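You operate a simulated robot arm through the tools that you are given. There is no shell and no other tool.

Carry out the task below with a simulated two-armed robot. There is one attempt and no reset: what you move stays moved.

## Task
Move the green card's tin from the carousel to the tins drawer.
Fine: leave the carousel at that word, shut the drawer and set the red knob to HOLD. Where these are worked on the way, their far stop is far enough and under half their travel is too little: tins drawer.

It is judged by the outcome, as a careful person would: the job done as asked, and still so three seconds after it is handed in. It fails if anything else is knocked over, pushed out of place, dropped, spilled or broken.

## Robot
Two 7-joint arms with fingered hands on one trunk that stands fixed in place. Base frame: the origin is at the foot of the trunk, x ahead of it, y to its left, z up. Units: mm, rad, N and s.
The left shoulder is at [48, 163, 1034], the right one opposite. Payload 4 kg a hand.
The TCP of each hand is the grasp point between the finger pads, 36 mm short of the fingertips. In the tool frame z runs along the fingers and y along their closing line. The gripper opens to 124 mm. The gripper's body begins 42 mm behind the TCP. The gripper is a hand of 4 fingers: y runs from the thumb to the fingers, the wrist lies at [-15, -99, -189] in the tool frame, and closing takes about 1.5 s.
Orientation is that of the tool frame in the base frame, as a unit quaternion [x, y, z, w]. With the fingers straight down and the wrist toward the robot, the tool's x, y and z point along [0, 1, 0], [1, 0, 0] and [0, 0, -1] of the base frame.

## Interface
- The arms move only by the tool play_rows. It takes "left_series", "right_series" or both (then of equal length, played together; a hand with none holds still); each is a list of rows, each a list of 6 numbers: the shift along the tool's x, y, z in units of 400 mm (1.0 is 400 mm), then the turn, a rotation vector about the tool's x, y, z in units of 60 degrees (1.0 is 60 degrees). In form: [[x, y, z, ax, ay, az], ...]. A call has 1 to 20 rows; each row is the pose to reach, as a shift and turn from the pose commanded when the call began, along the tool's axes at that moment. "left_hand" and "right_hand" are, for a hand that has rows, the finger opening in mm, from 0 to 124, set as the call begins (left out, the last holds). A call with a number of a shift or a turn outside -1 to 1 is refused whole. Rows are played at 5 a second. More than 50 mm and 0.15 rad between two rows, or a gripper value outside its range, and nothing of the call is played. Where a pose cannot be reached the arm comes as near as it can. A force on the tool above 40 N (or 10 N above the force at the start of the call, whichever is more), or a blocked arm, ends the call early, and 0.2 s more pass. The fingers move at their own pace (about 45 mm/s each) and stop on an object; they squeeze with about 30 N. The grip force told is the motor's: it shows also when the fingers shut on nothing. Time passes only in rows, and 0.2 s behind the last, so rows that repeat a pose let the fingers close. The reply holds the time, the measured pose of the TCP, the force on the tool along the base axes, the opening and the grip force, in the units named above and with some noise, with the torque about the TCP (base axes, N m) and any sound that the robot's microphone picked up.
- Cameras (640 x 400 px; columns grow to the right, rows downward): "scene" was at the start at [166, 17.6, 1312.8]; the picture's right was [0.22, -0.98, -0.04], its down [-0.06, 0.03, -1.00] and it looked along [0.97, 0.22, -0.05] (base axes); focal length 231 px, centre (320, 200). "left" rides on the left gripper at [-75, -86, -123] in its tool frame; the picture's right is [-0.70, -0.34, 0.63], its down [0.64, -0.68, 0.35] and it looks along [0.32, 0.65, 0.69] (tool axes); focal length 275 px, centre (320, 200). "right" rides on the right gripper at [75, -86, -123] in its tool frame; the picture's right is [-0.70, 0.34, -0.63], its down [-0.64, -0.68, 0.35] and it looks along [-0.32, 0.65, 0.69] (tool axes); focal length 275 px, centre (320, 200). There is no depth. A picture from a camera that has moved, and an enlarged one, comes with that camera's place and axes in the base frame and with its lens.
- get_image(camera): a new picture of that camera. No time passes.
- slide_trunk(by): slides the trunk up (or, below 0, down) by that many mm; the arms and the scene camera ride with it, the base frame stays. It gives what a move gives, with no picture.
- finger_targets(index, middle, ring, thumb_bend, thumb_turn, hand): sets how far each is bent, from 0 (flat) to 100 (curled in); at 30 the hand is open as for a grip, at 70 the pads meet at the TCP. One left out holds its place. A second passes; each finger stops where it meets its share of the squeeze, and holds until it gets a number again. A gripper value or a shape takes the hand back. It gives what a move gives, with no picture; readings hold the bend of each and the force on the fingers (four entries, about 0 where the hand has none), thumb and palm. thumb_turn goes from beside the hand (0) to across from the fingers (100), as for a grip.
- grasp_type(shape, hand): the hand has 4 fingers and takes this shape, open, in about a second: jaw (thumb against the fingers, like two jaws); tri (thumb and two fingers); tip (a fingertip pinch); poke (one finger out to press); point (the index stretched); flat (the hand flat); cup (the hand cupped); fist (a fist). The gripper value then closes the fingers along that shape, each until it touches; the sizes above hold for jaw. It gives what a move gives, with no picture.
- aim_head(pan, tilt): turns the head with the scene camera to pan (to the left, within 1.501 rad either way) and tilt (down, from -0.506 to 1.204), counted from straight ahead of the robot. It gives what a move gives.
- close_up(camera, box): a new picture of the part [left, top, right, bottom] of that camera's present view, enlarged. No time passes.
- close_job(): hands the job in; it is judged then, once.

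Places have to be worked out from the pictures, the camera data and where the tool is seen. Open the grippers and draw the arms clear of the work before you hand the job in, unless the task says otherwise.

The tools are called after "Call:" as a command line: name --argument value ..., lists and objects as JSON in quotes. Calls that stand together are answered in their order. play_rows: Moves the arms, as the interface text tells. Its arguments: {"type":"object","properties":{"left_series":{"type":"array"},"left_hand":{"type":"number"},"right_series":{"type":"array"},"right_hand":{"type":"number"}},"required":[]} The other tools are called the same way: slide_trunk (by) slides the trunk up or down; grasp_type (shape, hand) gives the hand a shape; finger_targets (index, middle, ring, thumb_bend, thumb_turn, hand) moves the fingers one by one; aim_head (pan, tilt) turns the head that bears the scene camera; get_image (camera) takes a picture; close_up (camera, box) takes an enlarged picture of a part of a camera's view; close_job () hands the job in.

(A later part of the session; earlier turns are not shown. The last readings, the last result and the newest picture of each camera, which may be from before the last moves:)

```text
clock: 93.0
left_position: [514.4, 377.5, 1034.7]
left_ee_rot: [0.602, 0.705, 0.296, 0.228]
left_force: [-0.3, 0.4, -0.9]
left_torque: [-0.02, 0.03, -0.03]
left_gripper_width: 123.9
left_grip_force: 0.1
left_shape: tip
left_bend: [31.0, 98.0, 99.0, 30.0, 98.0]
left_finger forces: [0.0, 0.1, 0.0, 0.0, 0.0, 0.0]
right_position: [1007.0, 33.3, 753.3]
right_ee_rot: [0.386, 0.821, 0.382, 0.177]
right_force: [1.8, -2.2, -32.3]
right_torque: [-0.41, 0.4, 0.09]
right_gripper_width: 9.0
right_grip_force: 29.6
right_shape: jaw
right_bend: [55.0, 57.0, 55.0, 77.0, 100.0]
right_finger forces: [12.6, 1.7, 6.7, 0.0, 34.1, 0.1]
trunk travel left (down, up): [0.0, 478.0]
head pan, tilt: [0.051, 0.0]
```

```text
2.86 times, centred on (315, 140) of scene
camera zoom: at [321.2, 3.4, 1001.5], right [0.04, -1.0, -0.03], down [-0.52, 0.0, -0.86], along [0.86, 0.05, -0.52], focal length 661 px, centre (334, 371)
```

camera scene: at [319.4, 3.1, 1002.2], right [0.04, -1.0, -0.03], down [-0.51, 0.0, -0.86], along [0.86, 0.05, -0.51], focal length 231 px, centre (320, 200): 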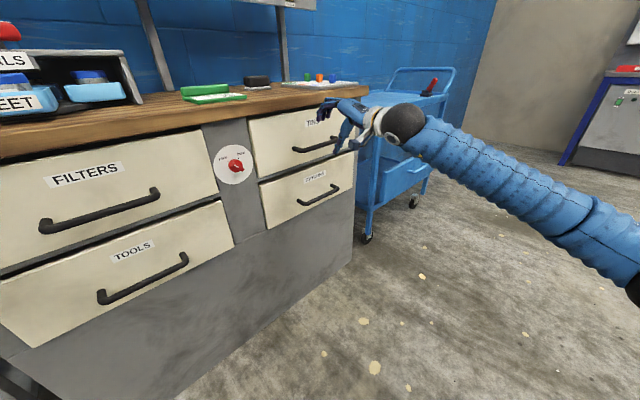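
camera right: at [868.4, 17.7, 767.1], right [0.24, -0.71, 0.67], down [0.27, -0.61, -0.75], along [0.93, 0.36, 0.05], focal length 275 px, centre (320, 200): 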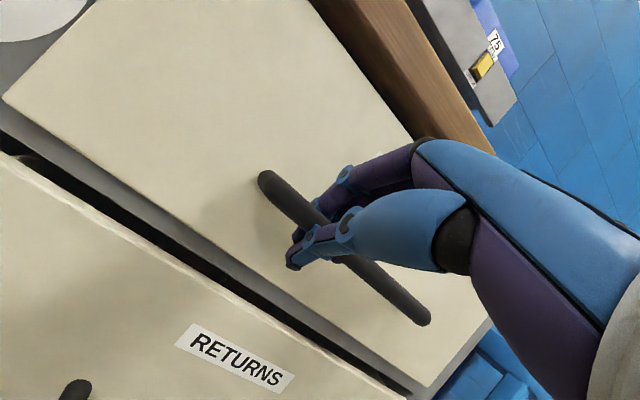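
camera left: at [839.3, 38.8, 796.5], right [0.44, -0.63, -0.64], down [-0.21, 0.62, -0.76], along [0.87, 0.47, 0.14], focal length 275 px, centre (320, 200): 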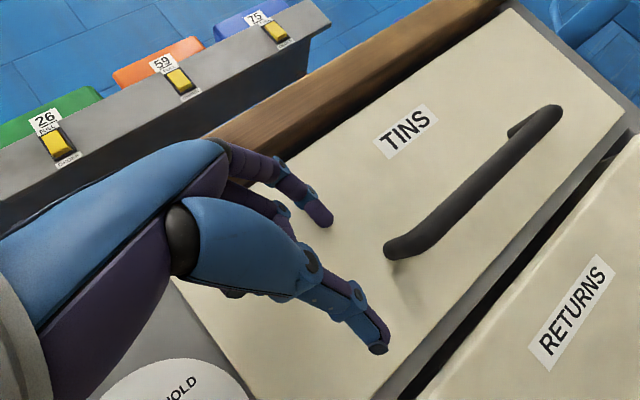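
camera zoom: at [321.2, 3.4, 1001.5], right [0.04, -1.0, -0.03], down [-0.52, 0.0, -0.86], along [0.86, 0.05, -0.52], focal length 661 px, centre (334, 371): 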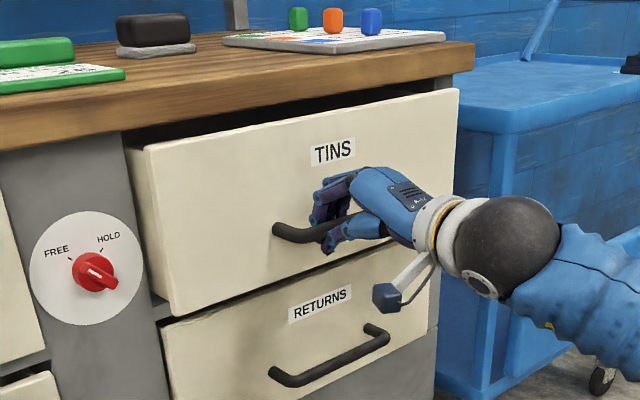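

The drawer is sliding. I keep pulling, easing 5 mm lower to relieve the vertical load, for about 200 mm more.

Call:
play_rows --right_series '[[-0.002, -0.0288, -0.0149, 0, 0, 0], [-0.0039, -0.048, -0.0378, 0, 0, 0], [-0.0059, -0.0672, -0.0608, 0, 0, 0], [-0.0078, -0.0864, -0.0837, 0, 0, 0], [-0.0098, -0.1056, -0.1067, 0, 0, 0], [-0.0117, -0.1248, -0.1296, 0, 0, 0], [-0.0137, -0.144, -0.1526, 0, 0, 0], [-0.0156, -0.1632, -0.1755, 0, 0, 0], [-0.0176, -0.1824, -0.1985, 0, 0, 0], [-0.0195, -0.2016, -0.2214, 0, 0, 0], [-0.0215, -0.2208, -0.2444, 0, 0, 0], [-0.0234, -0.24, -0.2673, 0, 0, 0], [-0.0254, -0.2592, -0.2903, 0, 0, 0], [-0.0273, -0.2784, -0.3132, 0, 0, 0], [-0.0293, -0.2976, -0.3362, 0, 0, 0], [-0.0312, -0.3168, -0.3591, 0, 0, 0]]'

Call:
get_image --camera "scene"

Call:
get_image --camera "right"

```text
clock: 96.4
left_position: [513.7, 375.9, 1034.6]
left_ee_rot: [0.601, 0.707, 0.296, 0.226]
left_force: [-0.1, 1.0, -0.3]
left_torque: [-0.02, -0.03, 0.01]
left_gripper_width: 124.1
left_grip_force: 0.0
left_shape: tip
left_bend: [31.0, 98.0, 99.0, 30.0, 98.0]
left_finger forces: [0.0, 0.0, 0.0, 0.0, 0.0, 0.1]
right_position: [868.6, -100.5, 750.6]
right_ee_rot: [0.386, 0.821, 0.381, 0.178]
right_force: [15.2, -16.9, -23.5]
right_torque: [-0.11, 0.5, -0.39]
right_gripper_width: 9.7
right_grip_force: 29.4
right_shape: jaw
right_bend: [55.0, 57.0, 54.0, 78.0, 100.0]
right_finger forces: [12.4, 0.0, 6.1, 0.0, 32.5, 0.0]
trunk travel left (down, up): [0.0, 478.0]
head pan, tilt: [0.051, 0.0]
```

```text
taken
camera scene: at [321.0, 2.3, 1001.7], right [0.04, -1.0, -0.03], down [-0.52, 0.0, -0.86], along [0.86, 0.05, -0.52], focal length 231 px, centre (320, 200)
```

scene: 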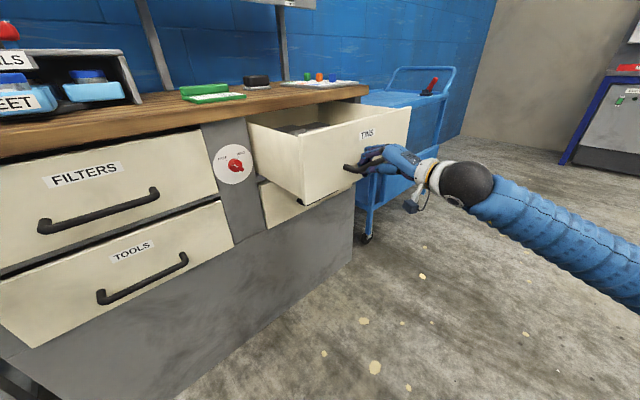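

```text
taken
camera right: at [705.4, -138.1, 764.1], right [0.24, -0.71, 0.66], down [0.28, -0.61, -0.75], along [0.93, 0.36, 0.05], focal length 275 px, centre (320, 200)
```

right: 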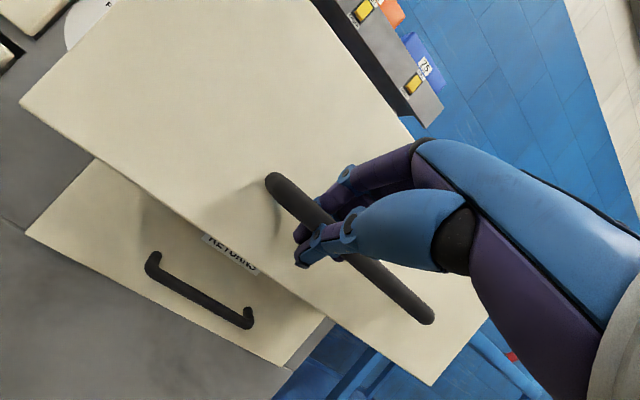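

The drawer is open about 226 mm with a small sideways load, so the true slide direction is nearer 45°. I pull on along that line toward the far stop.

Call:
play_rows --right_series '[[-0.0045, -0.022, -0.014, 0, 0, 0], [-0.0075, -0.038, -0.033, 0, 0, 0], [-0.01, -0.054, -0.052, 0, 0, 0], [-0.012, -0.07, -0.0711, 0, 0, 0], [-0.0145, -0.086, -0.0902, 0, 0, 0], [-0.0168, -0.102, -0.1093, 0, 0, 0], [-0.019, -0.118, -0.1284, 0, 0, 0], [-0.0214, -0.134, -0.1475, 0, 0, 0], [-0.0236, -0.15, -0.1666, 0, 0, 0], [-0.026, -0.166, -0.1857, 0, 0, 0], [-0.0282, -0.182, -0.2048, 0, 0, 0], [-0.0305, -0.198, -0.2239, 0, 0, 0], [-0.0328, -0.214, -0.243, 0, 0, 0], [-0.035, -0.23, -0.2621, 0, 0, 0]]'

Call:
get_image --camera "scene"

```text
clock: 98.9
left_position: [514.6, 378.2, 1036.3]
left_ee_rot: [0.601, 0.706, 0.296, 0.228]
left_force: [0.1, -0.3, 0.6]
left_torque: [-0.01, -0.02, -0.03]
left_gripper_width: 123.6
left_grip_force: 0.1
left_shape: tip
left_bend: [31.0, 98.0, 99.0, 30.0, 98.0]
left_finger forces: [0.1, 0.0, 0.0, 0.0, 0.0, 0.0]
right_position: [789.7, -180.5, 746.0]
right_ee_rot: [0.386, 0.821, 0.381, 0.177]
right_force: [37.1, 21.4, -12.4]
right_torque: [-0.5, 0.85, -0.04]
right_gripper_width: 12.1
right_grip_force: 30.1
right_shape: jaw
right_bend: [50.0, 54.0, 48.0, 77.0, 100.0]
right_finger forces: [26.5, 7.6, 11.8, 0.0, 16.0, 0.1]
trunk travel left (down, up): [0.0, 478.0]
head pan, tilt: [0.051, 0.0]
stopped in row 12 (right hand): the force on the tool passed its limit at 48 N (the readings are from after the stop); the commanded pose is now the measured one
```

```text
taken
camera scene: at [321.0, 5.1, 1002.1], right [0.05, -1.0, -0.03], down [-0.52, 0.0, -0.86], along [0.86, 0.05, -0.51], focal length 231 px, centre (320, 200)
```

scene: 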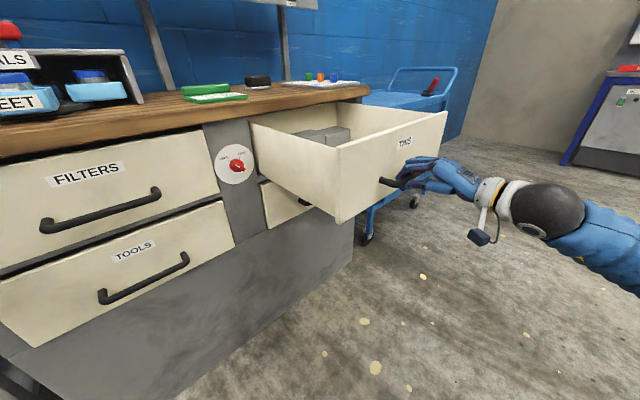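

The drawer hit its far stop at about 338 mm. I relax the pull, open the hand, and back away.

Call:
play_rows --right_series '[[0.001, 0.008, 0.0095, 0, 0, 0], [0.001, 0.008, 0.0095, 0, 0, 0]]'

Call:
play_rows --right_series '[[0, 0, 0, 0, 0, 0], [0, 0, 0, 0, 0, 0], [0, 0, 0, 0, 0, 0], [0, 0, 0, 0, 0, 0], [0, 0, 0, 0, 0, 0], [0, 0, 0, 0, 0, 0]]' --right_hand 90

Call:
get_image --camera "right"

Call:
close_up --camera "scene" --box '[240, 90, 460, 230]'

```text
clock: 99.5
left_position: [514.8, 375.3, 1035.2]
left_ee_rot: [0.603, 0.705, 0.295, 0.229]
left_force: [1.2, 0.0, 0.0]
left_torque: [0.02, 0.0, 0.04]
left_gripper_width: 123.8
left_grip_force: 0.0
left_shape: tip
left_bend: [31.0, 98.0, 99.0, 30.0, 98.0]
left_finger forces: [0.0, 0.1, 0.0, 0.0, 0.0, 0.0]
right_position: [790.4, -178.5, 747.0]
right_ee_rot: [0.386, 0.821, 0.381, 0.177]
right_force: [12.0, 3.4, -19.7]
right_torque: [-0.31, 0.56, 0.02]
right_gripper_width: 10.5
right_grip_force: 29.8
right_shape: jaw
right_bend: [52.0, 55.0, 50.0, 76.0, 100.0]
right_finger forces: [18.7, 5.0, 9.3, 0.0, 29.5, 0.1]
trunk travel left (down, up): [0.0, 478.0]
head pan, tilt: [0.051, 0.0]
```

```text
clock: 100.9
left_position: [512.3, 377.8, 1035.9]
left_ee_rot: [0.601, 0.706, 0.297, 0.229]
left_force: [0.2, -0.4, -0.2]
left_torque: [0.03, 0.0, -0.01]
left_gripper_width: 123.7
left_grip_force: 0.2
left_shape: tip
left_bend: [31.0, 98.0, 99.0, 30.0, 98.0]
left_finger forces: [0.0, 0.0, 0.0, 0.1, 0.0, 0.0]
right_position: [789.6, -178.4, 749.5]
right_ee_rot: [0.385, 0.821, 0.382, 0.178]
right_force: [-0.5, 0.5, 0.3]
right_torque: [-0.01, -0.02, 0.01]
right_gripper_width: 89.9
right_grip_force: 0.0
right_shape: jaw
right_bend: [34.0, 37.0, 36.0, 39.0, 99.0]
right_finger forces: [0.0, 0.1, 0.0, 0.0, 0.0, 0.1]
trunk travel left (down, up): [0.0, 478.0]
head pan, tilt: [0.051, 0.0]
```

```text
taken
camera right: at [626.2, -215.3, 763.6], right [0.24, -0.71, 0.66], down [0.28, -0.61, -0.75], along [0.93, 0.36, 0.05], focal length 275 px, centre (320, 200)
```

right: 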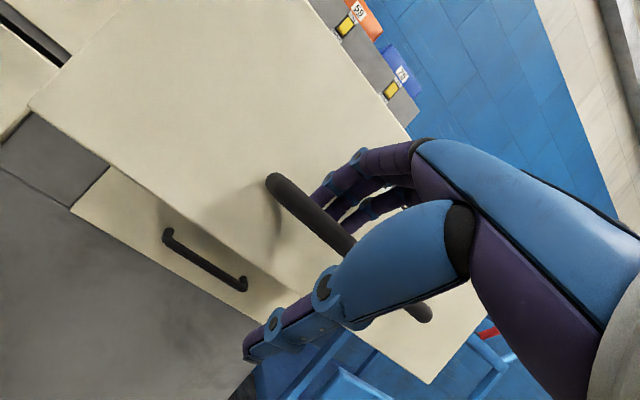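

```text
2.86 times, centred on (350, 160) of scene
camera zoom: at [318.6, 3.2, 1002.8], right [0.04, -1.0, -0.03], down [-0.51, 0.0, -0.86], along [0.86, 0.05, -0.51], focal length 661 px, centre (234, 314)
```

zoom: 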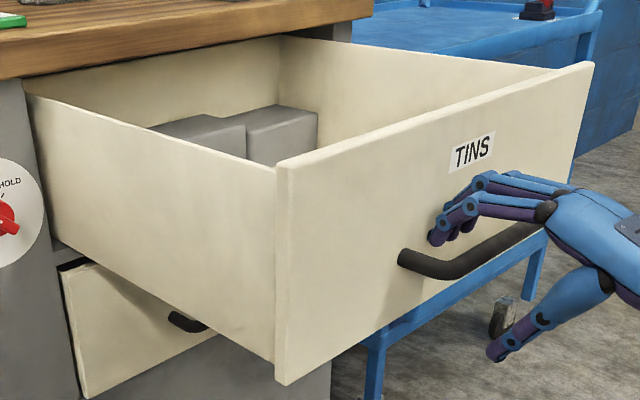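

The hand is open around the bar. I withdraw it straight back, then to the right and up.

Call:
play_rows --right_series '[[0, 0, -0.1, 0, 0, 0], [0, 0, -0.2, 0, 0, 0], [0, 0, -0.3, 0, 0, 0], [-0.027, 0.006, -0.391, 0, 0, 0], [-0.053, 0.012, -0.481, 0, 0, 0], [-0.08, 0.018, -0.572, 0, 0, 0], [-0.107, 0.023, -0.663, 0, 0, 0], [-0.133, 0.029, -0.753, 0, 0, 0], [-0.16, 0.035, -0.844, 0, 0, 0]]' --right_hand 124

Call:
slide_trunk --by 200

Call:
aim_head --pan 0.1 --tilt 0.4

Call:
get_image --camera "scene"

Call:
get_image --camera "right"

```text
clock: 102.9
left_position: [514.9, 376.3, 1035.6]
left_ee_rot: [0.602, 0.706, 0.296, 0.229]
left_force: [0.9, 0.3, -1.1]
left_torque: [0.01, 0.0, -0.01]
left_gripper_width: 123.6
left_grip_force: 0.1
left_shape: tip
left_bend: [31.0, 98.0, 99.0, 30.0, 98.0]
left_finger forces: [0.0, 0.0, 0.0, 0.1, 0.0, 0.0]
right_position: [644.2, -378.7, 979.3]
right_ee_rot: [0.388, 0.82, 0.382, 0.178]
right_force: [1.1, 0.2, -2.0]
right_torque: [0.02, -0.01, 0.04]
right_gripper_width: 123.9
right_grip_force: 0.0
right_shape: jaw
right_bend: [30.0, 30.0, 30.0, 30.0, 98.0]
right_finger forces: [0.0, 0.0, 0.1, 0.0, 0.0, 0.0]
right hand out of reach, approached as far as the arm can: row 9
trunk travel left (down, up): [0.0, 478.0]
head pan, tilt: [0.051, 0.0]
```

```text
clock: 105.1
left_position: [513.3, 376.7, 1235.6]
left_ee_rot: [0.601, 0.706, 0.296, 0.229]
left_force: [0.0, 0.9, 0.2]
left_torque: [0.01, 0.0, -0.01]
left_gripper_width: 123.6
left_grip_force: 0.1
left_shape: tip
left_bend: [31.0, 98.0, 99.0, 30.0, 98.0]
left_finger forces: [0.0, 0.0, 0.0, 0.1, 0.1, 0.0]
right_position: [494.9, -377.6, 1379.1]
right_ee_rot: [0.319, 0.78, 0.441, 0.308]
right_force: [0.3, 0.0, 0.0]
right_torque: [0.0, 0.04, 0.01]
right_gripper_width: 123.6
right_grip_force: 0.1
right_shape: jaw
right_bend: [30.0, 30.0, 30.0, 30.0, 98.0]
right_finger forces: [0.0, 0.0, 0.0, 0.0, 0.0, 0.0]
trunk travel left (down, up): [-200.0, 278.0]
head pan, tilt: [0.051, 0.0]
```

```text
clock: 106.0
left_position: [511.5, 376.4, 1236.5]
left_ee_rot: [0.601, 0.706, 0.297, 0.23]
left_force: [-0.5, -0.5, 0.2]
left_torque: [0.03, 0.0, -0.02]
left_gripper_width: 123.6
left_grip_force: 0.0
left_shape: tip
left_bend: [31.0, 98.0, 99.0, 30.0, 98.0]
left_finger forces: [0.1, 0.0, 0.0, 0.0, 0.0, 0.1]
right_position: [494.1, -377.8, 1379.3]
right_ee_rot: [0.32, 0.78, 0.441, 0.309]
right_force: [-0.2, 0.1, -0.3]
right_torque: [-0.01, -0.02, 0.02]
right_gripper_width: 123.9
right_grip_force: 0.0
right_shape: jaw
right_bend: [30.0, 30.0, 30.0, 30.0, 98.0]
right_finger forces: [0.0, 0.0, 0.0, 0.0, 0.0, 0.1]
trunk travel left (down, up): [-200.0, 278.0]
head pan, tilt: [0.099, 0.4]
```

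```text
taken
camera scene: at [165.2, 7.8, 1263.5], right [0.1, -1.0, -0.02], down [-0.55, -0.04, -0.83], along [0.83, 0.09, -0.55], focal length 231 px, centre (320, 200)
```

scene: 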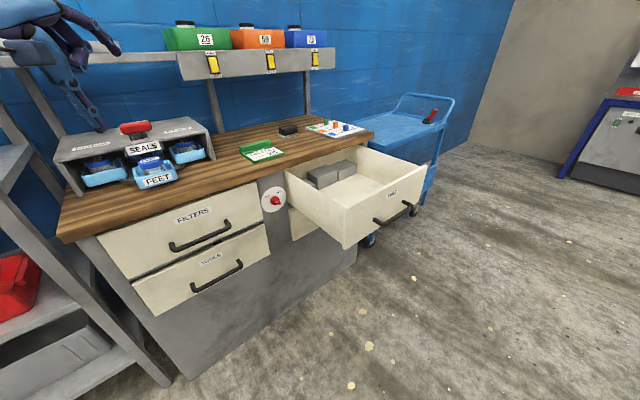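

```text
taken
camera right: at [334.9, -415.1, 1340.4], right [0.01, -0.71, 0.7], down [0.5, -0.6, -0.62], along [0.87, 0.36, 0.35], focal length 275 px, centre (320, 200)
```

right: 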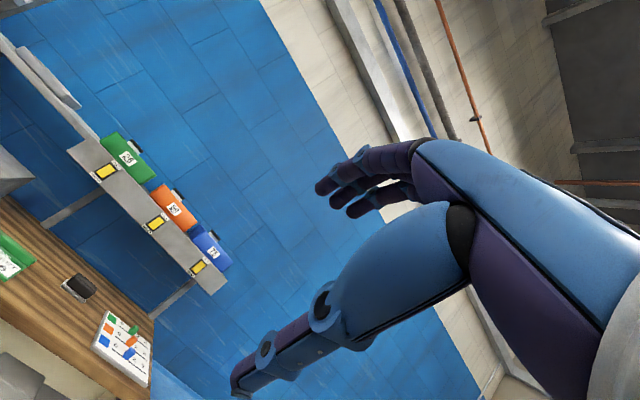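

The drawer stands open with some grey blocks at its back left. I zoom in to choose a free spot.

Call:
close_up --camera "scene" --box '[270, 130, 440, 260]'

Call:
close_up --camera "scene" --box '[40, 100, 220, 210]'

Call:
get_image --camera "left"

```text
3.08 times, centred on (355, 195) of scene
camera zoom: at [165.2, 7.8, 1263.5], right [0.1, -1.0, -0.02], down [-0.55, -0.04, -0.83], along [0.83, 0.09, -0.55], focal length 711 px, centre (212, 215)
```

zoom: 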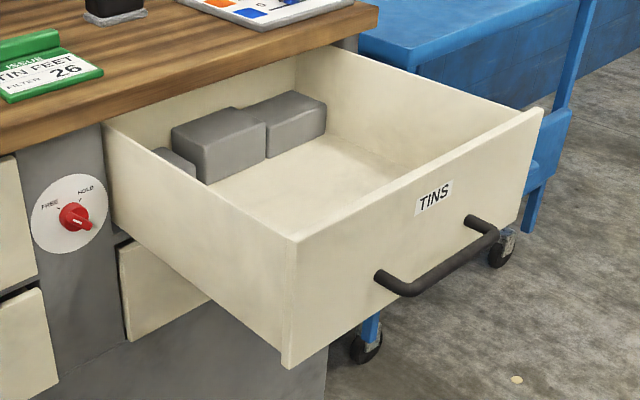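

```text
3.56 times, centred on (130, 155) of scene
camera zoom: at [165.2, 7.8, 1263.5], right [0.1, -1.0, -0.02], down [-0.55, -0.04, -0.83], along [0.83, 0.09, -0.55], focal length 822 px, centre (996, 360)
```

zoom: 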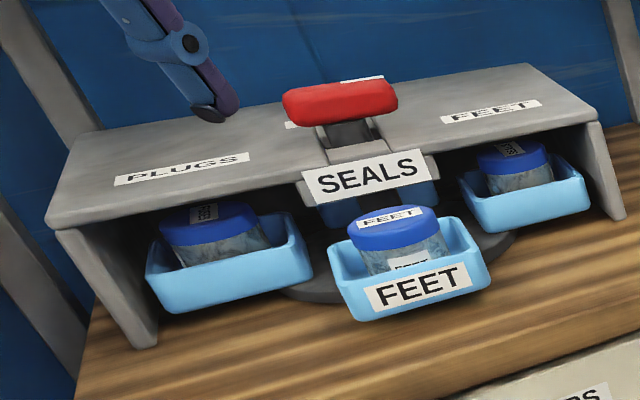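

```text
taken
camera left: at [379.0, 277.3, 1260.8], right [0.31, -0.63, -0.71], down [-0.36, 0.62, -0.7], along [0.88, 0.48, -0.04], focal length 275 px, centre (320, 200)
```

left: 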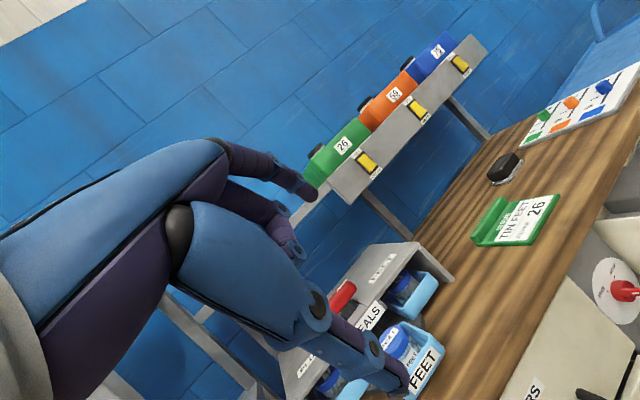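

The front half of the drawer is empty. Now I fetch the tin: I set the left hand to the jaw shape and bring it, pointing straight down, above the FEET tin.

Call:
grasp_type --shape "jaw" --hand "left"

Call:
play_rows --left_series '[[0.0403, 0.0327, 0.0669, 0.0761, -0.0353, 0.0776], [0.0807, 0.0653, 0.1339, 0.1522, -0.0705, 0.1551], [0.121, 0.098, 0.2008, 0.2283, -0.1058, 0.2327], [0.1613, 0.1307, 0.2678, 0.3044, -0.141, 0.3102], [0.2017, 0.1633, 0.3347, 0.3806, -0.1763, 0.3878], [0.242, 0.196, 0.4017, 0.4567, -0.2115, 0.4653], [0.2823, 0.2287, 0.4686, 0.5328, -0.2468, 0.5429], [0.3227, 0.2613, 0.5356, 0.6089, -0.282, 0.6204], [0.363, 0.294, 0.6025, 0.685, -0.3173, 0.698]]'

Call:
get_image --camera "left"

Call:
aim_head --pan 0.55 --tilt 0.4

Call:
get_image --camera "scene"

```text
clock: 106.9
left_position: [512.0, 377.7, 1235.3]
left_ee_rot: [0.601, 0.706, 0.297, 0.229]
left_force: [-0.6, -0.4, 0.9]
left_torque: [0.02, -0.02, -0.01]
left_gripper_width: 124.1
left_grip_force: 0.0
left_shape: jaw
left_bend: [30.0, 30.0, 30.0, 30.0, 98.0]
left_finger forces: [0.0, 0.1, 0.0, 0.1, 0.0, 0.0]
right_position: [493.5, -377.9, 1379.7]
right_ee_rot: [0.32, 0.78, 0.441, 0.309]
right_force: [0.2, 0.3, -0.1]
right_torque: [-0.01, 0.01, 0.02]
right_gripper_width: 123.8
right_grip_force: 0.0
right_shape: jaw
right_bend: [30.0, 30.0, 30.0, 30.0, 98.0]
right_finger forces: [0.0, 0.0, 0.0, 0.0, 0.0, 0.1]
trunk travel left (down, up): [-200.0, 278.0]
head pan, tilt: [0.099, 0.4]
```

```text
clock: 108.9
left_position: [733.2, 569.1, 1150.5]
left_ee_rot: [0.887, 0.461, -0.003, 0.0]
left_force: [0.8, -0.5, 0.1]
left_torque: [-0.01, 0.01, 0.01]
left_gripper_width: 123.5
left_grip_force: 0.1
left_shape: jaw
left_bend: [30.0, 30.0, 30.0, 30.0, 98.0]
left_finger forces: [0.0, 0.0, 0.1, 0.0, 0.0, 0.1]
right_position: [495.9, -377.4, 1379.3]
right_ee_rot: [0.32, 0.78, 0.441, 0.308]
right_force: [0.5, 0.6, 0.2]
right_torque: [-0.02, 0.01, -0.02]
right_gripper_width: 123.7
right_grip_force: 0.1
right_shape: jaw
right_bend: [30.0, 30.0, 30.0, 30.0, 98.0]
right_finger forces: [0.0, 0.1, 0.0, 0.1, 0.1, 0.0]
trunk travel left (down, up): [-200.0, 278.0]
head pan, tilt: [0.099, 0.4]
```

```text
taken
camera left: at [620.3, 558.5, 1271.2], right [-0.68, -0.38, -0.63], down [-0.19, 0.92, -0.35], along [0.71, -0.12, -0.7], focal length 275 px, centre (320, 200)
```

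left: 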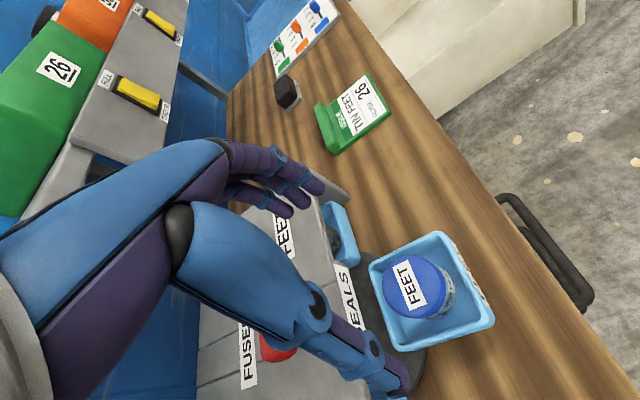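

```text
clock: 109.8
left_position: [733.0, 569.0, 1151.2]
left_ee_rot: [0.887, 0.462, -0.002, 0.0]
left_force: [0.9, -0.2, 0.1]
left_torque: [-0.02, 0.02, -0.02]
left_gripper_width: 123.8
left_grip_force: 0.0
left_shape: jaw
left_bend: [30.0, 30.0, 30.0, 30.0, 98.0]
left_finger forces: [0.0, 0.0, 0.0, 0.0, 0.1, 0.0]
right_position: [493.0, -377.9, 1380.1]
right_ee_rot: [0.32, 0.78, 0.441, 0.309]
right_force: [-1.1, 0.4, 0.9]
right_torque: [0.03, -0.06, -0.01]
right_gripper_width: 123.9
right_grip_force: 0.1
right_shape: jaw
right_bend: [30.0, 30.0, 30.0, 30.0, 98.0]
right_finger forces: [0.1, 0.1, 0.0, 0.0, 0.0, 0.0]
trunk travel left (down, up): [-200.0, 278.0]
head pan, tilt: [0.55, 0.4]
```

```text
taken
camera scene: at [152.4, 47.0, 1265.8], right [0.51, -0.85, -0.1], down [-0.5, -0.2, -0.84], along [0.7, 0.48, -0.53], focal length 231 px, centre (320, 200)
```

scene: 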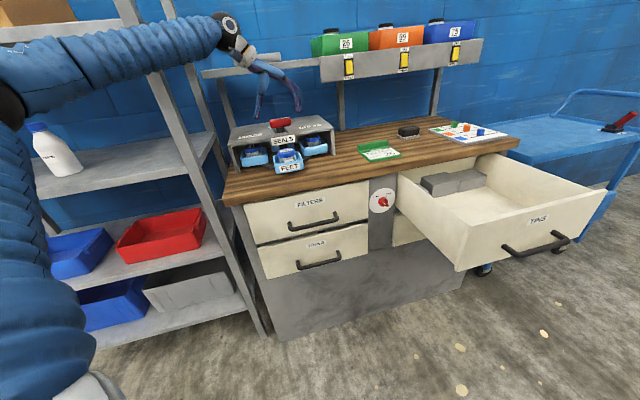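

The hand is directly above the tin (lid centre reads (733, 571)). I lower it so the fingertips reach down beside the lid, staying just above the tray rim.

Call:
play_rows --left_series '[[0, 0.003, 0.1, 0, 0, 0], [0, 0.003, 0.2, 0, 0, 0], [0, 0.003, 0.29, 0, 0, 0], [0, 0.003, 0.34, 0, 0, 0], [0, 0.003, 0.3725, 0, 0, 0]]'

Call:
get_image --camera "left"

Call:
close_up --camera "scene" --box '[220, 90, 360, 190]'

```text
clock: 111.0
left_position: [736.8, 567.2, 999.9]
left_ee_rot: [0.887, 0.462, -0.002, -0.001]
left_force: [0.0, 0.4, -0.6]
left_torque: [0.0, 0.0, 0.04]
left_gripper_width: 123.7
left_grip_force: 0.1
left_shape: jaw
left_bend: [30.0, 30.0, 30.0, 30.0, 98.0]
left_finger forces: [0.0, 0.1, 0.0, 0.0, 0.0, 0.1]
right_position: [493.2, -377.2, 1380.5]
right_ee_rot: [0.32, 0.78, 0.441, 0.309]
right_force: [0.2, 0.4, -1.4]
right_torque: [0.01, 0.05, 0.04]
right_gripper_width: 123.9
right_grip_force: 0.0
right_shape: jaw
right_bend: [30.0, 30.0, 30.0, 30.0, 98.0]
right_finger forces: [0.0, 0.0, 0.0, 0.0, 0.0, 0.0]
trunk travel left (down, up): [-200.0, 278.0]
head pan, tilt: [0.55, 0.4]
```

```text
taken
camera left: at [621.6, 554.6, 1121.8], right [-0.68, -0.38, -0.63], down [-0.19, 0.92, -0.35], along [0.71, -0.11, -0.69], focal length 275 px, centre (320, 200)
```

left: 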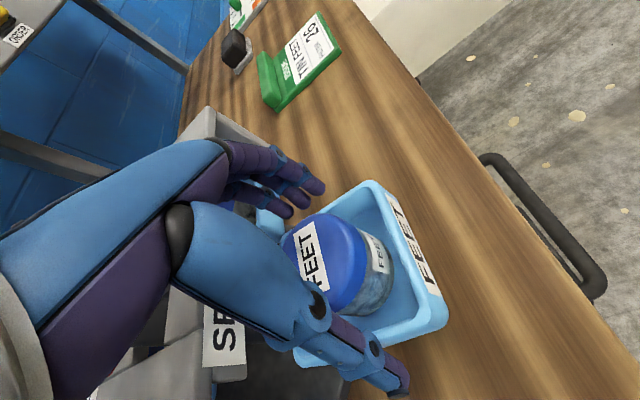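

```text
4.00 times, centred on (290, 140) of scene
camera zoom: at [152.4, 47.3, 1265.8], right [0.51, -0.85, -0.1], down [-0.5, -0.2, -0.84], along [0.7, 0.48, -0.53], focal length 925 px, centre (440, 440)
```

zoom: 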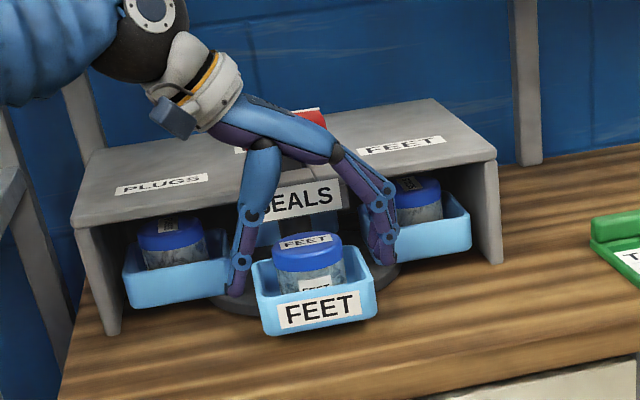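

The lid centre sits about 10 mm toward the thumb side. I shift the hand by that much and then close on the lid.

Call:
play_rows --left_series '[[-0.005, -0.0125, 0, 0, 0, 0], [-0.01, -0.025, 0, 0, 0, 0]]'

Call:
play_rows --left_series '[[0, 0, 0, 0, 0, 0], [0, 0, 0, 0, 0, 0], [0, 0, 0, 0, 0, 0], [0, 0, 0, 0, 0, 0], [0, 0, 0, 0, 0, 0], [0, 0, 0, 0, 0, 0], [0, 0, 0, 0, 0, 0]]' --left_hand 40

Call:
get_image --camera "left"

Call:
close_up --camera "scene" --box '[220, 90, 360, 190]'

```text
clock: 111.6
left_position: [725.4, 567.1, 1000.2]
left_ee_rot: [0.887, 0.461, -0.002, -0.001]
left_force: [0.1, 0.7, -0.1]
left_torque: [0.02, 0.02, 0.0]
left_gripper_width: 123.9
left_grip_force: 0.1
left_shape: jaw
left_bend: [30.0, 30.0, 30.0, 30.0, 98.0]
left_finger forces: [0.0, 0.0, 0.0, 0.1, 0.0, 0.0]
right_position: [493.5, -377.5, 1379.5]
right_ee_rot: [0.32, 0.78, 0.441, 0.309]
right_force: [-0.5, 0.1, -0.2]
right_torque: [-0.01, 0.0, -0.01]
right_gripper_width: 123.8
right_grip_force: 0.1
right_shape: jaw
right_bend: [30.0, 30.0, 30.0, 30.0, 98.0]
right_finger forces: [0.0, 0.0, 0.0, 0.0, 0.0, 0.0]
trunk travel left (down, up): [-200.0, 278.0]
head pan, tilt: [0.55, 0.4]
```

```text
clock: 113.2
left_position: [724.5, 568.6, 1002.1]
left_ee_rot: [0.887, 0.462, -0.001, -0.001]
left_force: [0.6, -1.9, 4.8]
left_torque: [-0.1, -0.3, -0.17]
left_gripper_width: 99.1
left_grip_force: 29.5
left_shape: jaw
left_bend: [33.0, 34.0, 32.0, 0.0, 99.0]
left_finger forces: [15.2, 8.3, 9.6, 0.0, 24.8, 0.0]
right_position: [494.2, -378.3, 1379.8]
right_ee_rot: [0.321, 0.778, 0.442, 0.31]
right_force: [-0.1, -0.2, 0.6]
right_torque: [-0.03, -0.02, 0.0]
right_gripper_width: 123.9
right_grip_force: 0.0
right_shape: jaw
right_bend: [30.0, 30.0, 30.0, 30.0, 98.0]
right_finger forces: [0.0, 0.0, 0.0, 0.0, 0.1, 0.0]
trunk travel left (down, up): [-200.0, 278.0]
head pan, tilt: [0.55, 0.4]
```

```text
taken
camera left: at [610.0, 556.4, 1122.5], right [-0.68, -0.38, -0.63], down [-0.19, 0.92, -0.35], along [0.71, -0.11, -0.69], focal length 275 px, centre (320, 200)
```

left: 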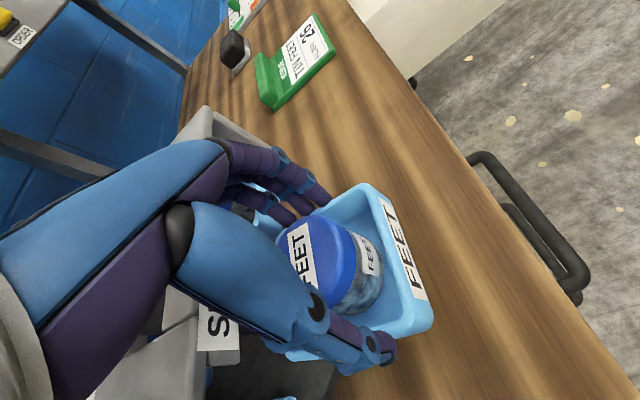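

```text
4.00 times, centred on (290, 140) of scene
camera zoom: at [152.1, 46.7, 1265.9], right [0.51, -0.85, -0.1], down [-0.5, -0.2, -0.84], along [0.7, 0.48, -0.53], focal length 925 px, centre (440, 440)
```

zoom: 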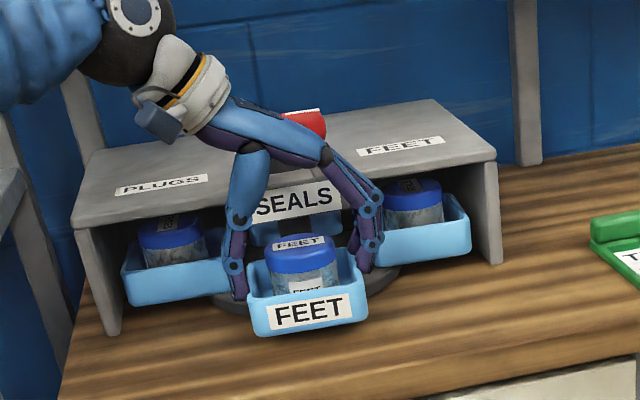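

The fingers closed on the tray rim instead, because the rim is higher than I thought (about 975). I open again, rise 60 mm, and check that nothing moved.

Call:
play_rows --left_series '[[0, 0, 0, 0, 0, 0], [0, 0, 0, 0, 0, 0], [0, 0, 0, 0, 0, 0], [0, 0, -0.02, 0, 0, 0], [0, 0, -0.08, 0, 0, 0], [0, 0, -0.15, 0, 0, 0]]' --left_hand 124

Call:
get_image --camera "left"

Call:
close_up --camera "scene" --box '[220, 90, 360, 190]'

```text
clock: 114.6
left_position: [725.8, 565.8, 1060.7]
left_ee_rot: [0.888, 0.461, -0.002, -0.001]
left_force: [0.2, 0.5, -0.7]
left_torque: [0.01, -0.01, -0.02]
left_gripper_width: 123.9
left_grip_force: 0.0
left_shape: jaw
left_bend: [30.0, 30.0, 30.0, 30.0, 98.0]
left_finger forces: [0.0, 0.0, 0.0, 0.1, 0.0, 0.0]
right_position: [492.8, -378.2, 1380.1]
right_ee_rot: [0.32, 0.779, 0.442, 0.309]
right_force: [-0.2, -1.1, -0.3]
right_torque: [0.02, -0.02, 0.01]
right_gripper_width: 123.8
right_grip_force: 0.2
right_shape: jaw
right_bend: [30.0, 30.0, 30.0, 30.0, 98.0]
right_finger forces: [0.0, 0.0, 0.0, 0.0, 0.0, 0.1]
trunk travel left (down, up): [-200.0, 278.0]
head pan, tilt: [0.55, 0.4]
```

```text
taken
camera left: at [611.4, 554.8, 1182.2], right [-0.68, -0.38, -0.63], down [-0.19, 0.92, -0.35], along [0.71, -0.11, -0.69], focal length 275 px, centre (320, 200)
```

left: 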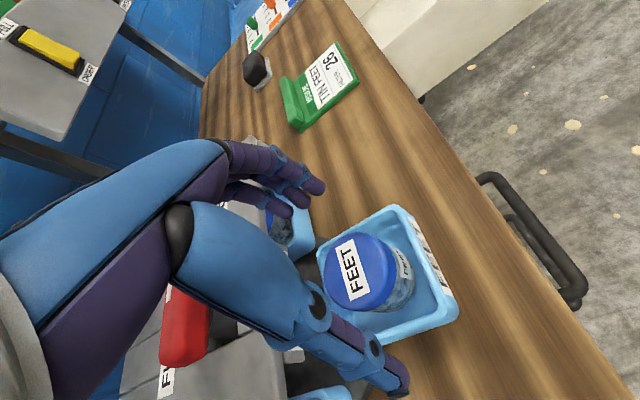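

```text
4.00 times, centred on (290, 140) of scene
camera zoom: at [152.1, 46.5, 1265.9], right [0.51, -0.85, -0.1], down [-0.5, -0.2, -0.84], along [0.7, 0.48, -0.53], focal length 925 px, centre (440, 440)
```

zoom: 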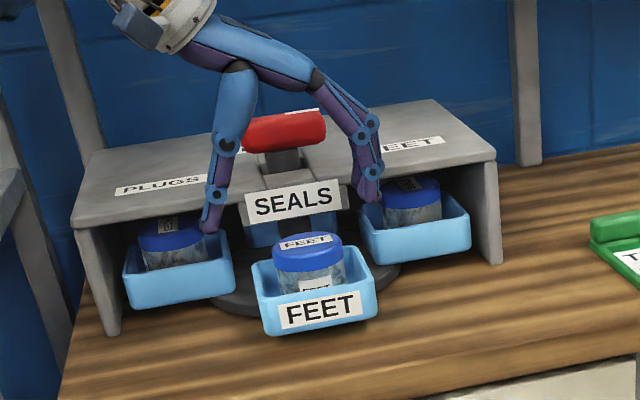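

The carousel is still at FEET and the tin is upright, centred at about (728, 570). This time I stop 16 mm higher so the tips pass above the rim, and close on the lid.

Call:
play_rows --left_series '[[0.01, -0.002, 0.06, 0, 0, 0], [0.01, -0.002, 0.11, 0, 0, 0]]'

Call:
play_rows --left_series '[[0, 0, 0, 0, 0, 0], [0, 0, 0, 0, 0, 0], [0, 0, 0, 0, 0, 0], [0, 0, 0, 0, 0, 0], [0, 0, 0, 0, 0, 0], [0, 0, 0, 0, 0, 0], [0, 0, 0, 0, 0, 0]]' --left_hand 30

Call:
get_image --camera "left"

Call:
close_up --camera "scene" --box '[220, 90, 360, 190]'

```text
clock: 115.2
left_position: [726.7, 572.9, 1017.5]
left_ee_rot: [0.887, 0.462, -0.002, -0.001]
left_force: [0.0, -0.2, 0.4]
left_torque: [-0.03, 0.0, 0.0]
left_gripper_width: 123.8
left_grip_force: 0.1
left_shape: jaw
left_bend: [30.0, 30.0, 30.0, 30.0, 98.0]
left_finger forces: [0.1, 0.1, 0.1, 0.0, 0.0, 0.0]
right_position: [494.6, -376.8, 1380.6]
right_ee_rot: [0.32, 0.78, 0.441, 0.309]
right_force: [0.9, -0.3, 1.0]
right_torque: [-0.02, 0.03, 0.01]
right_gripper_width: 123.8
right_grip_force: 0.0
right_shape: jaw
right_bend: [30.0, 30.0, 30.0, 30.0, 98.0]
right_finger forces: [0.0, 0.0, 0.1, 0.0, 0.0, 0.0]
trunk travel left (down, up): [-200.0, 278.0]
head pan, tilt: [0.55, 0.4]
```

```text
clock: 116.8
left_position: [725.7, 571.4, 1017.9]
left_ee_rot: [0.887, 0.462, -0.001, 0.0]
left_force: [-1.1, -1.0, 1.7]
left_torque: [0.02, 0.06, 0.05]
left_gripper_width: 59.5
left_grip_force: 29.6
left_shape: jaw
left_bend: [43.0, 45.0, 48.0, 57.0, 99.0]
left_finger forces: [15.7, 9.2, 3.8, 0.0, 29.0, 0.0]
right_position: [493.6, -377.8, 1380.2]
right_ee_rot: [0.32, 0.779, 0.442, 0.309]
right_force: [-0.4, -0.4, 0.4]
right_torque: [0.01, -0.01, 0.01]
right_gripper_width: 124.0
right_grip_force: 0.1
right_shape: jaw
right_bend: [30.0, 30.0, 30.0, 30.0, 98.0]
right_finger forces: [0.0, 0.1, 0.0, 0.1, 0.0, 0.0]
trunk travel left (down, up): [-200.0, 278.0]
head pan, tilt: [0.55, 0.4]
```

```text
taken
camera left: at [612.1, 560.6, 1139.0], right [-0.68, -0.38, -0.63], down [-0.19, 0.92, -0.35], along [0.71, -0.11, -0.69], focal length 275 px, centre (320, 200)
```

left: 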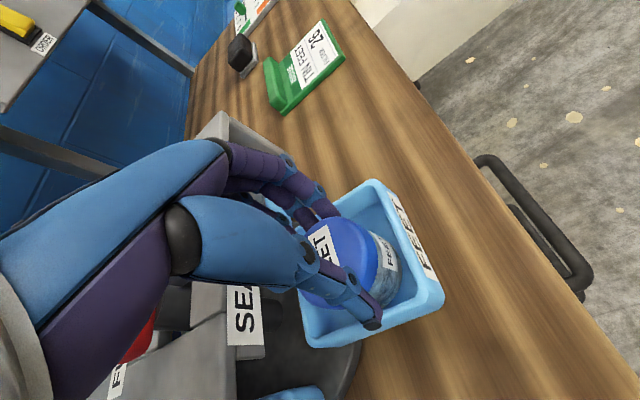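

```text
4.00 times, centred on (290, 140) of scene
camera zoom: at [152.0, 46.9, 1265.9], right [0.51, -0.85, -0.1], down [-0.5, -0.2, -0.84], along [0.7, 0.48, -0.53], focal length 925 px, centre (440, 440)
```

zoom: 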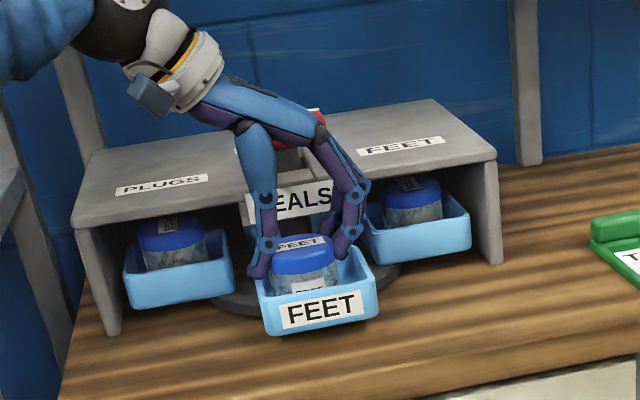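

The hand holds the lid at 59.5 mm with 29 N at the thumb. I lift slowly and check that the tin comes along level.

Call:
play_rows --left_series '[[0, 0, -0.02, 0, 0, 0], [0, 0, -0.05, 0, 0, 0], [0, 0, -0.09, 0, 0, 0], [0, 0, -0.14, 0, 0, 0], [0, 0, -0.2, 0, 0, 0]]'

Call:
get_image --camera "left"

Call:
close_up --camera "scene" --box '[220, 80, 360, 180]'

```text
clock: 118.0
left_position: [726.1, 573.6, 1099.3]
left_ee_rot: [0.887, 0.462, -0.001, 0.0]
left_force: [-0.7, 0.0, -1.4]
left_torque: [-0.02, -0.01, 0.01]
left_gripper_width: 59.5
left_grip_force: 30.2
left_shape: jaw
left_bend: [43.0, 45.0, 48.0, 57.0, 99.0]
left_finger forces: [15.6, 9.3, 3.9, 0.0, 27.2, 0.1]
right_position: [492.7, -376.5, 1381.3]
right_ee_rot: [0.32, 0.779, 0.442, 0.308]
right_force: [0.5, -0.3, -0.6]
right_torque: [-0.02, 0.01, 0.01]
right_gripper_width: 124.0
right_grip_force: 0.1
right_shape: jaw
right_bend: [30.0, 30.0, 30.0, 30.0, 98.0]
right_finger forces: [0.0, 0.0, 0.0, 0.1, 0.0, 0.0]
trunk travel left (down, up): [-200.0, 278.0]
head pan, tilt: [0.55, 0.4]
```

```text
taken
camera left: at [612.0, 560.6, 1219.8], right [-0.68, -0.38, -0.63], down [-0.19, 0.92, -0.35], along [0.71, -0.11, -0.69], focal length 275 px, centre (320, 200)
```

left: 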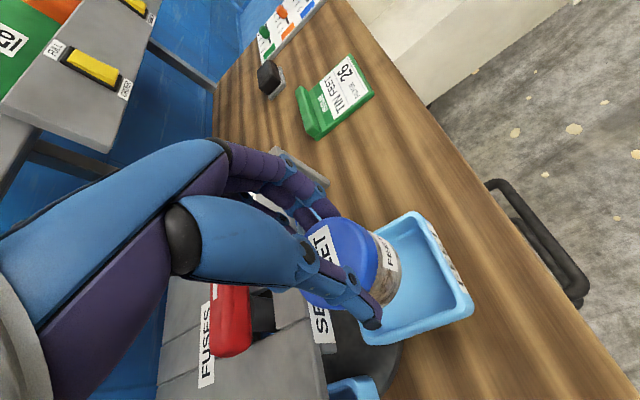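

```text
4.00 times, centred on (290, 130) of scene
camera zoom: at [151.9, 46.7, 1266.0], right [0.51, -0.85, -0.1], down [-0.5, -0.2, -0.84], along [0.7, 0.48, -0.53], focal length 925 px, centre (440, 480)
```

zoom: 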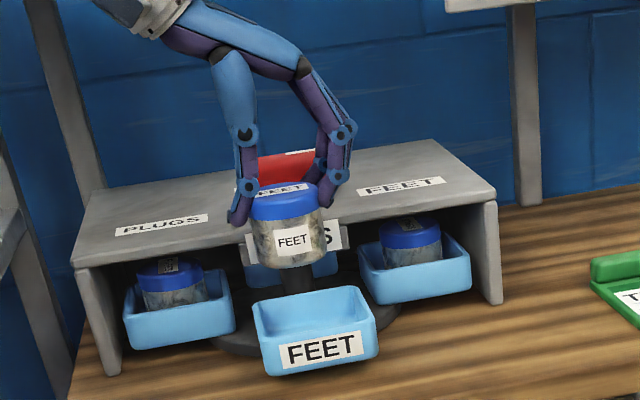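

The tin hangs level in the grip. I raise it a little more and carry it across in front of the shelf toward the drawer, turning the hand as it goes.

Call:
play_rows --left_series '[[0, 0, -0.05, 0, 0, 0], [0, 0, -0.1025, 0, 0, 0], [-0.0459, 0.0408, -0.1025, 0, 0, -0.0319], [-0.0918, 0.0817, -0.1025, 0, 0, -0.0639], [-0.1378, 0.1225, -0.1025, 0, 0, -0.0958], [-0.1837, 0.1633, -0.1025, 0, 0, -0.1278], [-0.2296, 0.2042, -0.1025, 0, 0, -0.1597], [-0.2755, 0.245, -0.1025, 0, 0, -0.1917], [-0.3214, 0.2858, -0.1025, 0, 0, -0.2236], [-0.3673, 0.3267, -0.1025, 0, 0, -0.2556], [-0.4133, 0.3675, -0.1025, 0, 0, -0.2875], [-0.4592, 0.4083, -0.1025, 0, 0, -0.3194], [-0.5051, 0.4492, -0.1025, 0, 0, -0.3514], [-0.551, 0.49, -0.1025, 0, 0, -0.3833]]'

Call:
aim_head --pan 0.2 --tilt 0.4

Call:
get_image --camera "scene"

Call:
get_image --camera "left"

```text
clock: 121.0
left_position: [761.0, 278.5, 1138.3]
left_ee_rot: [0.777, 0.629, -0.001, -0.001]
left_force: [-0.4, 0.0, -1.7]
left_torque: [0.01, 0.04, 0.0]
left_gripper_width: 59.9
left_grip_force: 30.1
left_shape: jaw
left_bend: [43.0, 45.0, 48.0, 57.0, 99.0]
left_finger forces: [15.8, 9.3, 4.0, 0.0, 27.2, 0.1]
right_position: [493.9, -378.6, 1379.4]
right_ee_rot: [0.32, 0.779, 0.442, 0.309]
right_force: [-0.9, 0.2, 0.4]
right_torque: [0.0, -0.02, 0.04]
right_gripper_width: 124.2
right_grip_force: 0.1
right_shape: jaw
right_bend: [30.0, 30.0, 30.0, 30.0, 98.0]
right_finger forces: [0.1, 0.0, 0.1, 0.0, 0.1, 0.0]
trunk travel left (down, up): [-200.0, 278.0]
head pan, tilt: [0.55, 0.4]
```

```text
clock: 121.8
left_position: [761.3, 278.5, 1138.1]
left_ee_rot: [0.777, 0.629, -0.001, -0.001]
left_force: [-0.7, 0.5, -1.5]
left_torque: [-0.01, 0.03, 0.01]
left_gripper_width: 59.5
left_grip_force: 29.8
left_shape: jaw
left_bend: [43.0, 45.0, 48.0, 57.0, 99.0]
left_finger forces: [15.8, 9.3, 3.9, 0.0, 27.1, 0.1]
right_position: [495.2, -377.5, 1379.7]
right_ee_rot: [0.321, 0.779, 0.441, 0.31]
right_force: [0.4, -0.1, -0.3]
right_torque: [0.04, -0.04, -0.04]
right_gripper_width: 124.0
right_grip_force: 0.1
right_shape: jaw
right_bend: [30.0, 30.0, 30.0, 30.0, 98.0]
right_finger forces: [0.0, 0.0, 0.0, 0.0, 0.0, 0.0]
trunk travel left (down, up): [-200.0, 278.0]
head pan, tilt: [0.201, 0.4]
```

```text
taken
camera scene: at [164.0, 16.9, 1263.6], right [0.2, -0.98, -0.04], down [-0.54, -0.08, -0.84], along [0.82, 0.18, -0.55], focal length 231 px, centre (320, 200)
```

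scene: 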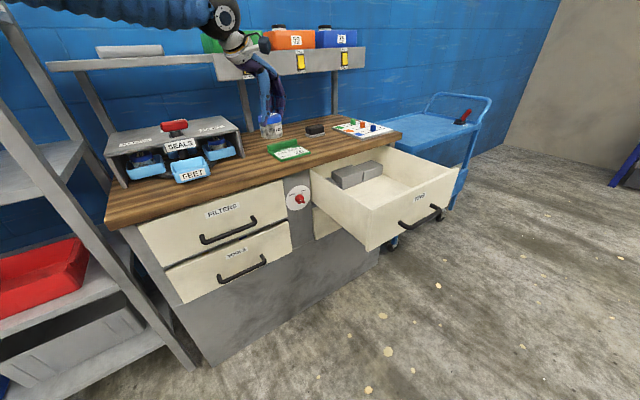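

```text
taken
camera left: at [660.4, 224.8, 1258.9], right [-0.48, -0.61, -0.63], down [-0.53, 0.77, -0.34], along [0.7, 0.17, -0.69], focal length 275 px, centre (320, 200)
```

left: 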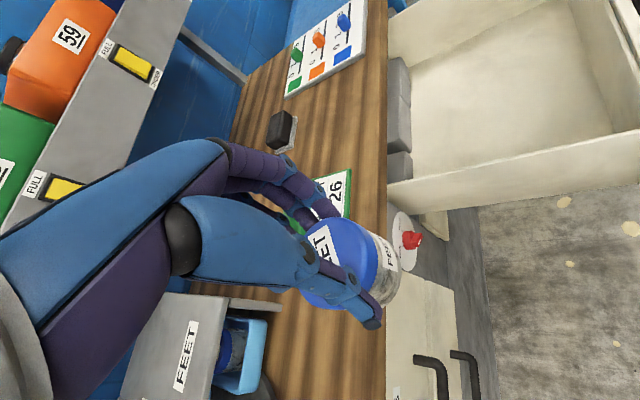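

The tin is steady over the bench. I carry it on, at the same height, to above the open front part of the drawer.

Call:
play_rows --left_series '[[-0.0559, 0.0309, 0, 0, 0, 0], [-0.1118, 0.0618, 0, 0, 0, 0], [-0.1678, 0.0928, 0, 0, 0, 0], [-0.2237, 0.1237, 0, 0, 0, 0], [-0.2796, 0.1546, 0, 0, 0, 0], [-0.3355, 0.1855, 0, 0, 0, 0], [-0.3914, 0.2164, 0, 0, 0, 0], [-0.4473, 0.2473, 0, 0, 0, 0], [-0.5033, 0.2783, 0, 0, 0, 0], [-0.5592, 0.3092, 0, 0, 0, 0], [-0.6151, 0.3401, 0, 0, 0, 0], [-0.671, 0.371, 0, 0, 0, 0]]'

Call:
get_image --camera "scene"

Call:
get_image --camera "left"

```text
clock: 124.4
left_position: [821.4, 77.1, 1123.9]
left_ee_rot: [0.777, 0.629, -0.003, -0.001]
left_force: [0.3, -0.1, -2.0]
left_torque: [-0.04, 0.04, 0.01]
left_gripper_width: 59.7
left_grip_force: 30.0
left_shape: jaw
left_bend: [43.0, 45.0, 48.0, 57.0, 99.0]
left_finger forces: [15.7, 9.3, 3.9, 0.1, 27.2, 0.1]
left hand out of reach, approached as far as the arm can: row 9, 10, 11, 12
right_position: [496.0, -376.9, 1378.2]
right_ee_rot: [0.321, 0.78, 0.44, 0.309]
right_force: [-0.1, 0.4, 0.0]
right_torque: [0.03, 0.01, 0.03]
right_gripper_width: 124.1
right_grip_force: 0.0
right_shape: jaw
right_bend: [30.0, 30.0, 30.0, 30.0, 98.0]
right_finger forces: [0.0, 0.1, 0.0, 0.0, 0.0, 0.0]
trunk travel left (down, up): [-200.0, 278.0]
head pan, tilt: [0.201, 0.4]
```

```text
taken
camera scene: at [165.8, 17.2, 1263.1], right [0.2, -0.98, -0.04], down [-0.55, -0.08, -0.83], along [0.81, 0.18, -0.55], focal length 231 px, centre (320, 200)
```

scene: 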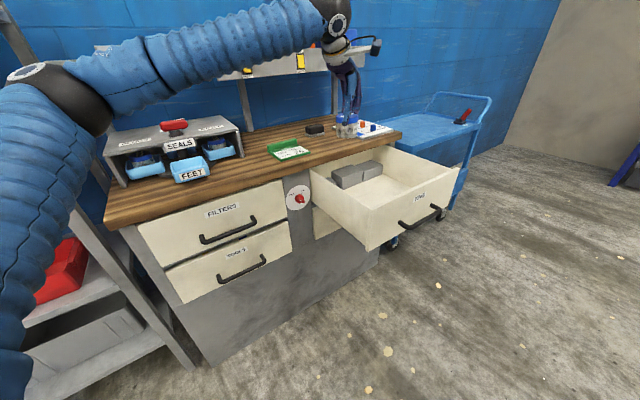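

```text
taken
camera left: at [720.8, 21.4, 1246.0], right [-0.48, -0.61, -0.63], down [-0.54, 0.77, -0.34], along [0.7, 0.17, -0.7], focal length 275 px, centre (320, 200)
```

left: 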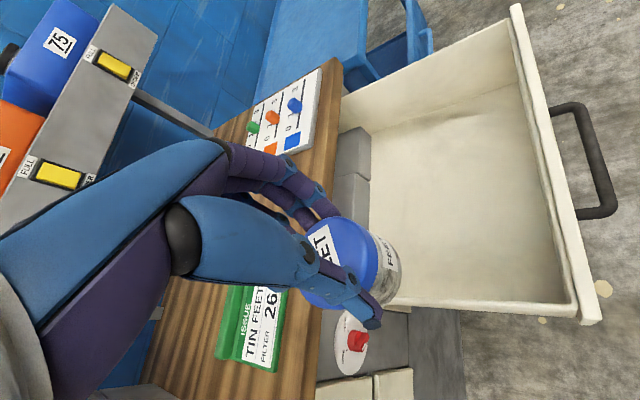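

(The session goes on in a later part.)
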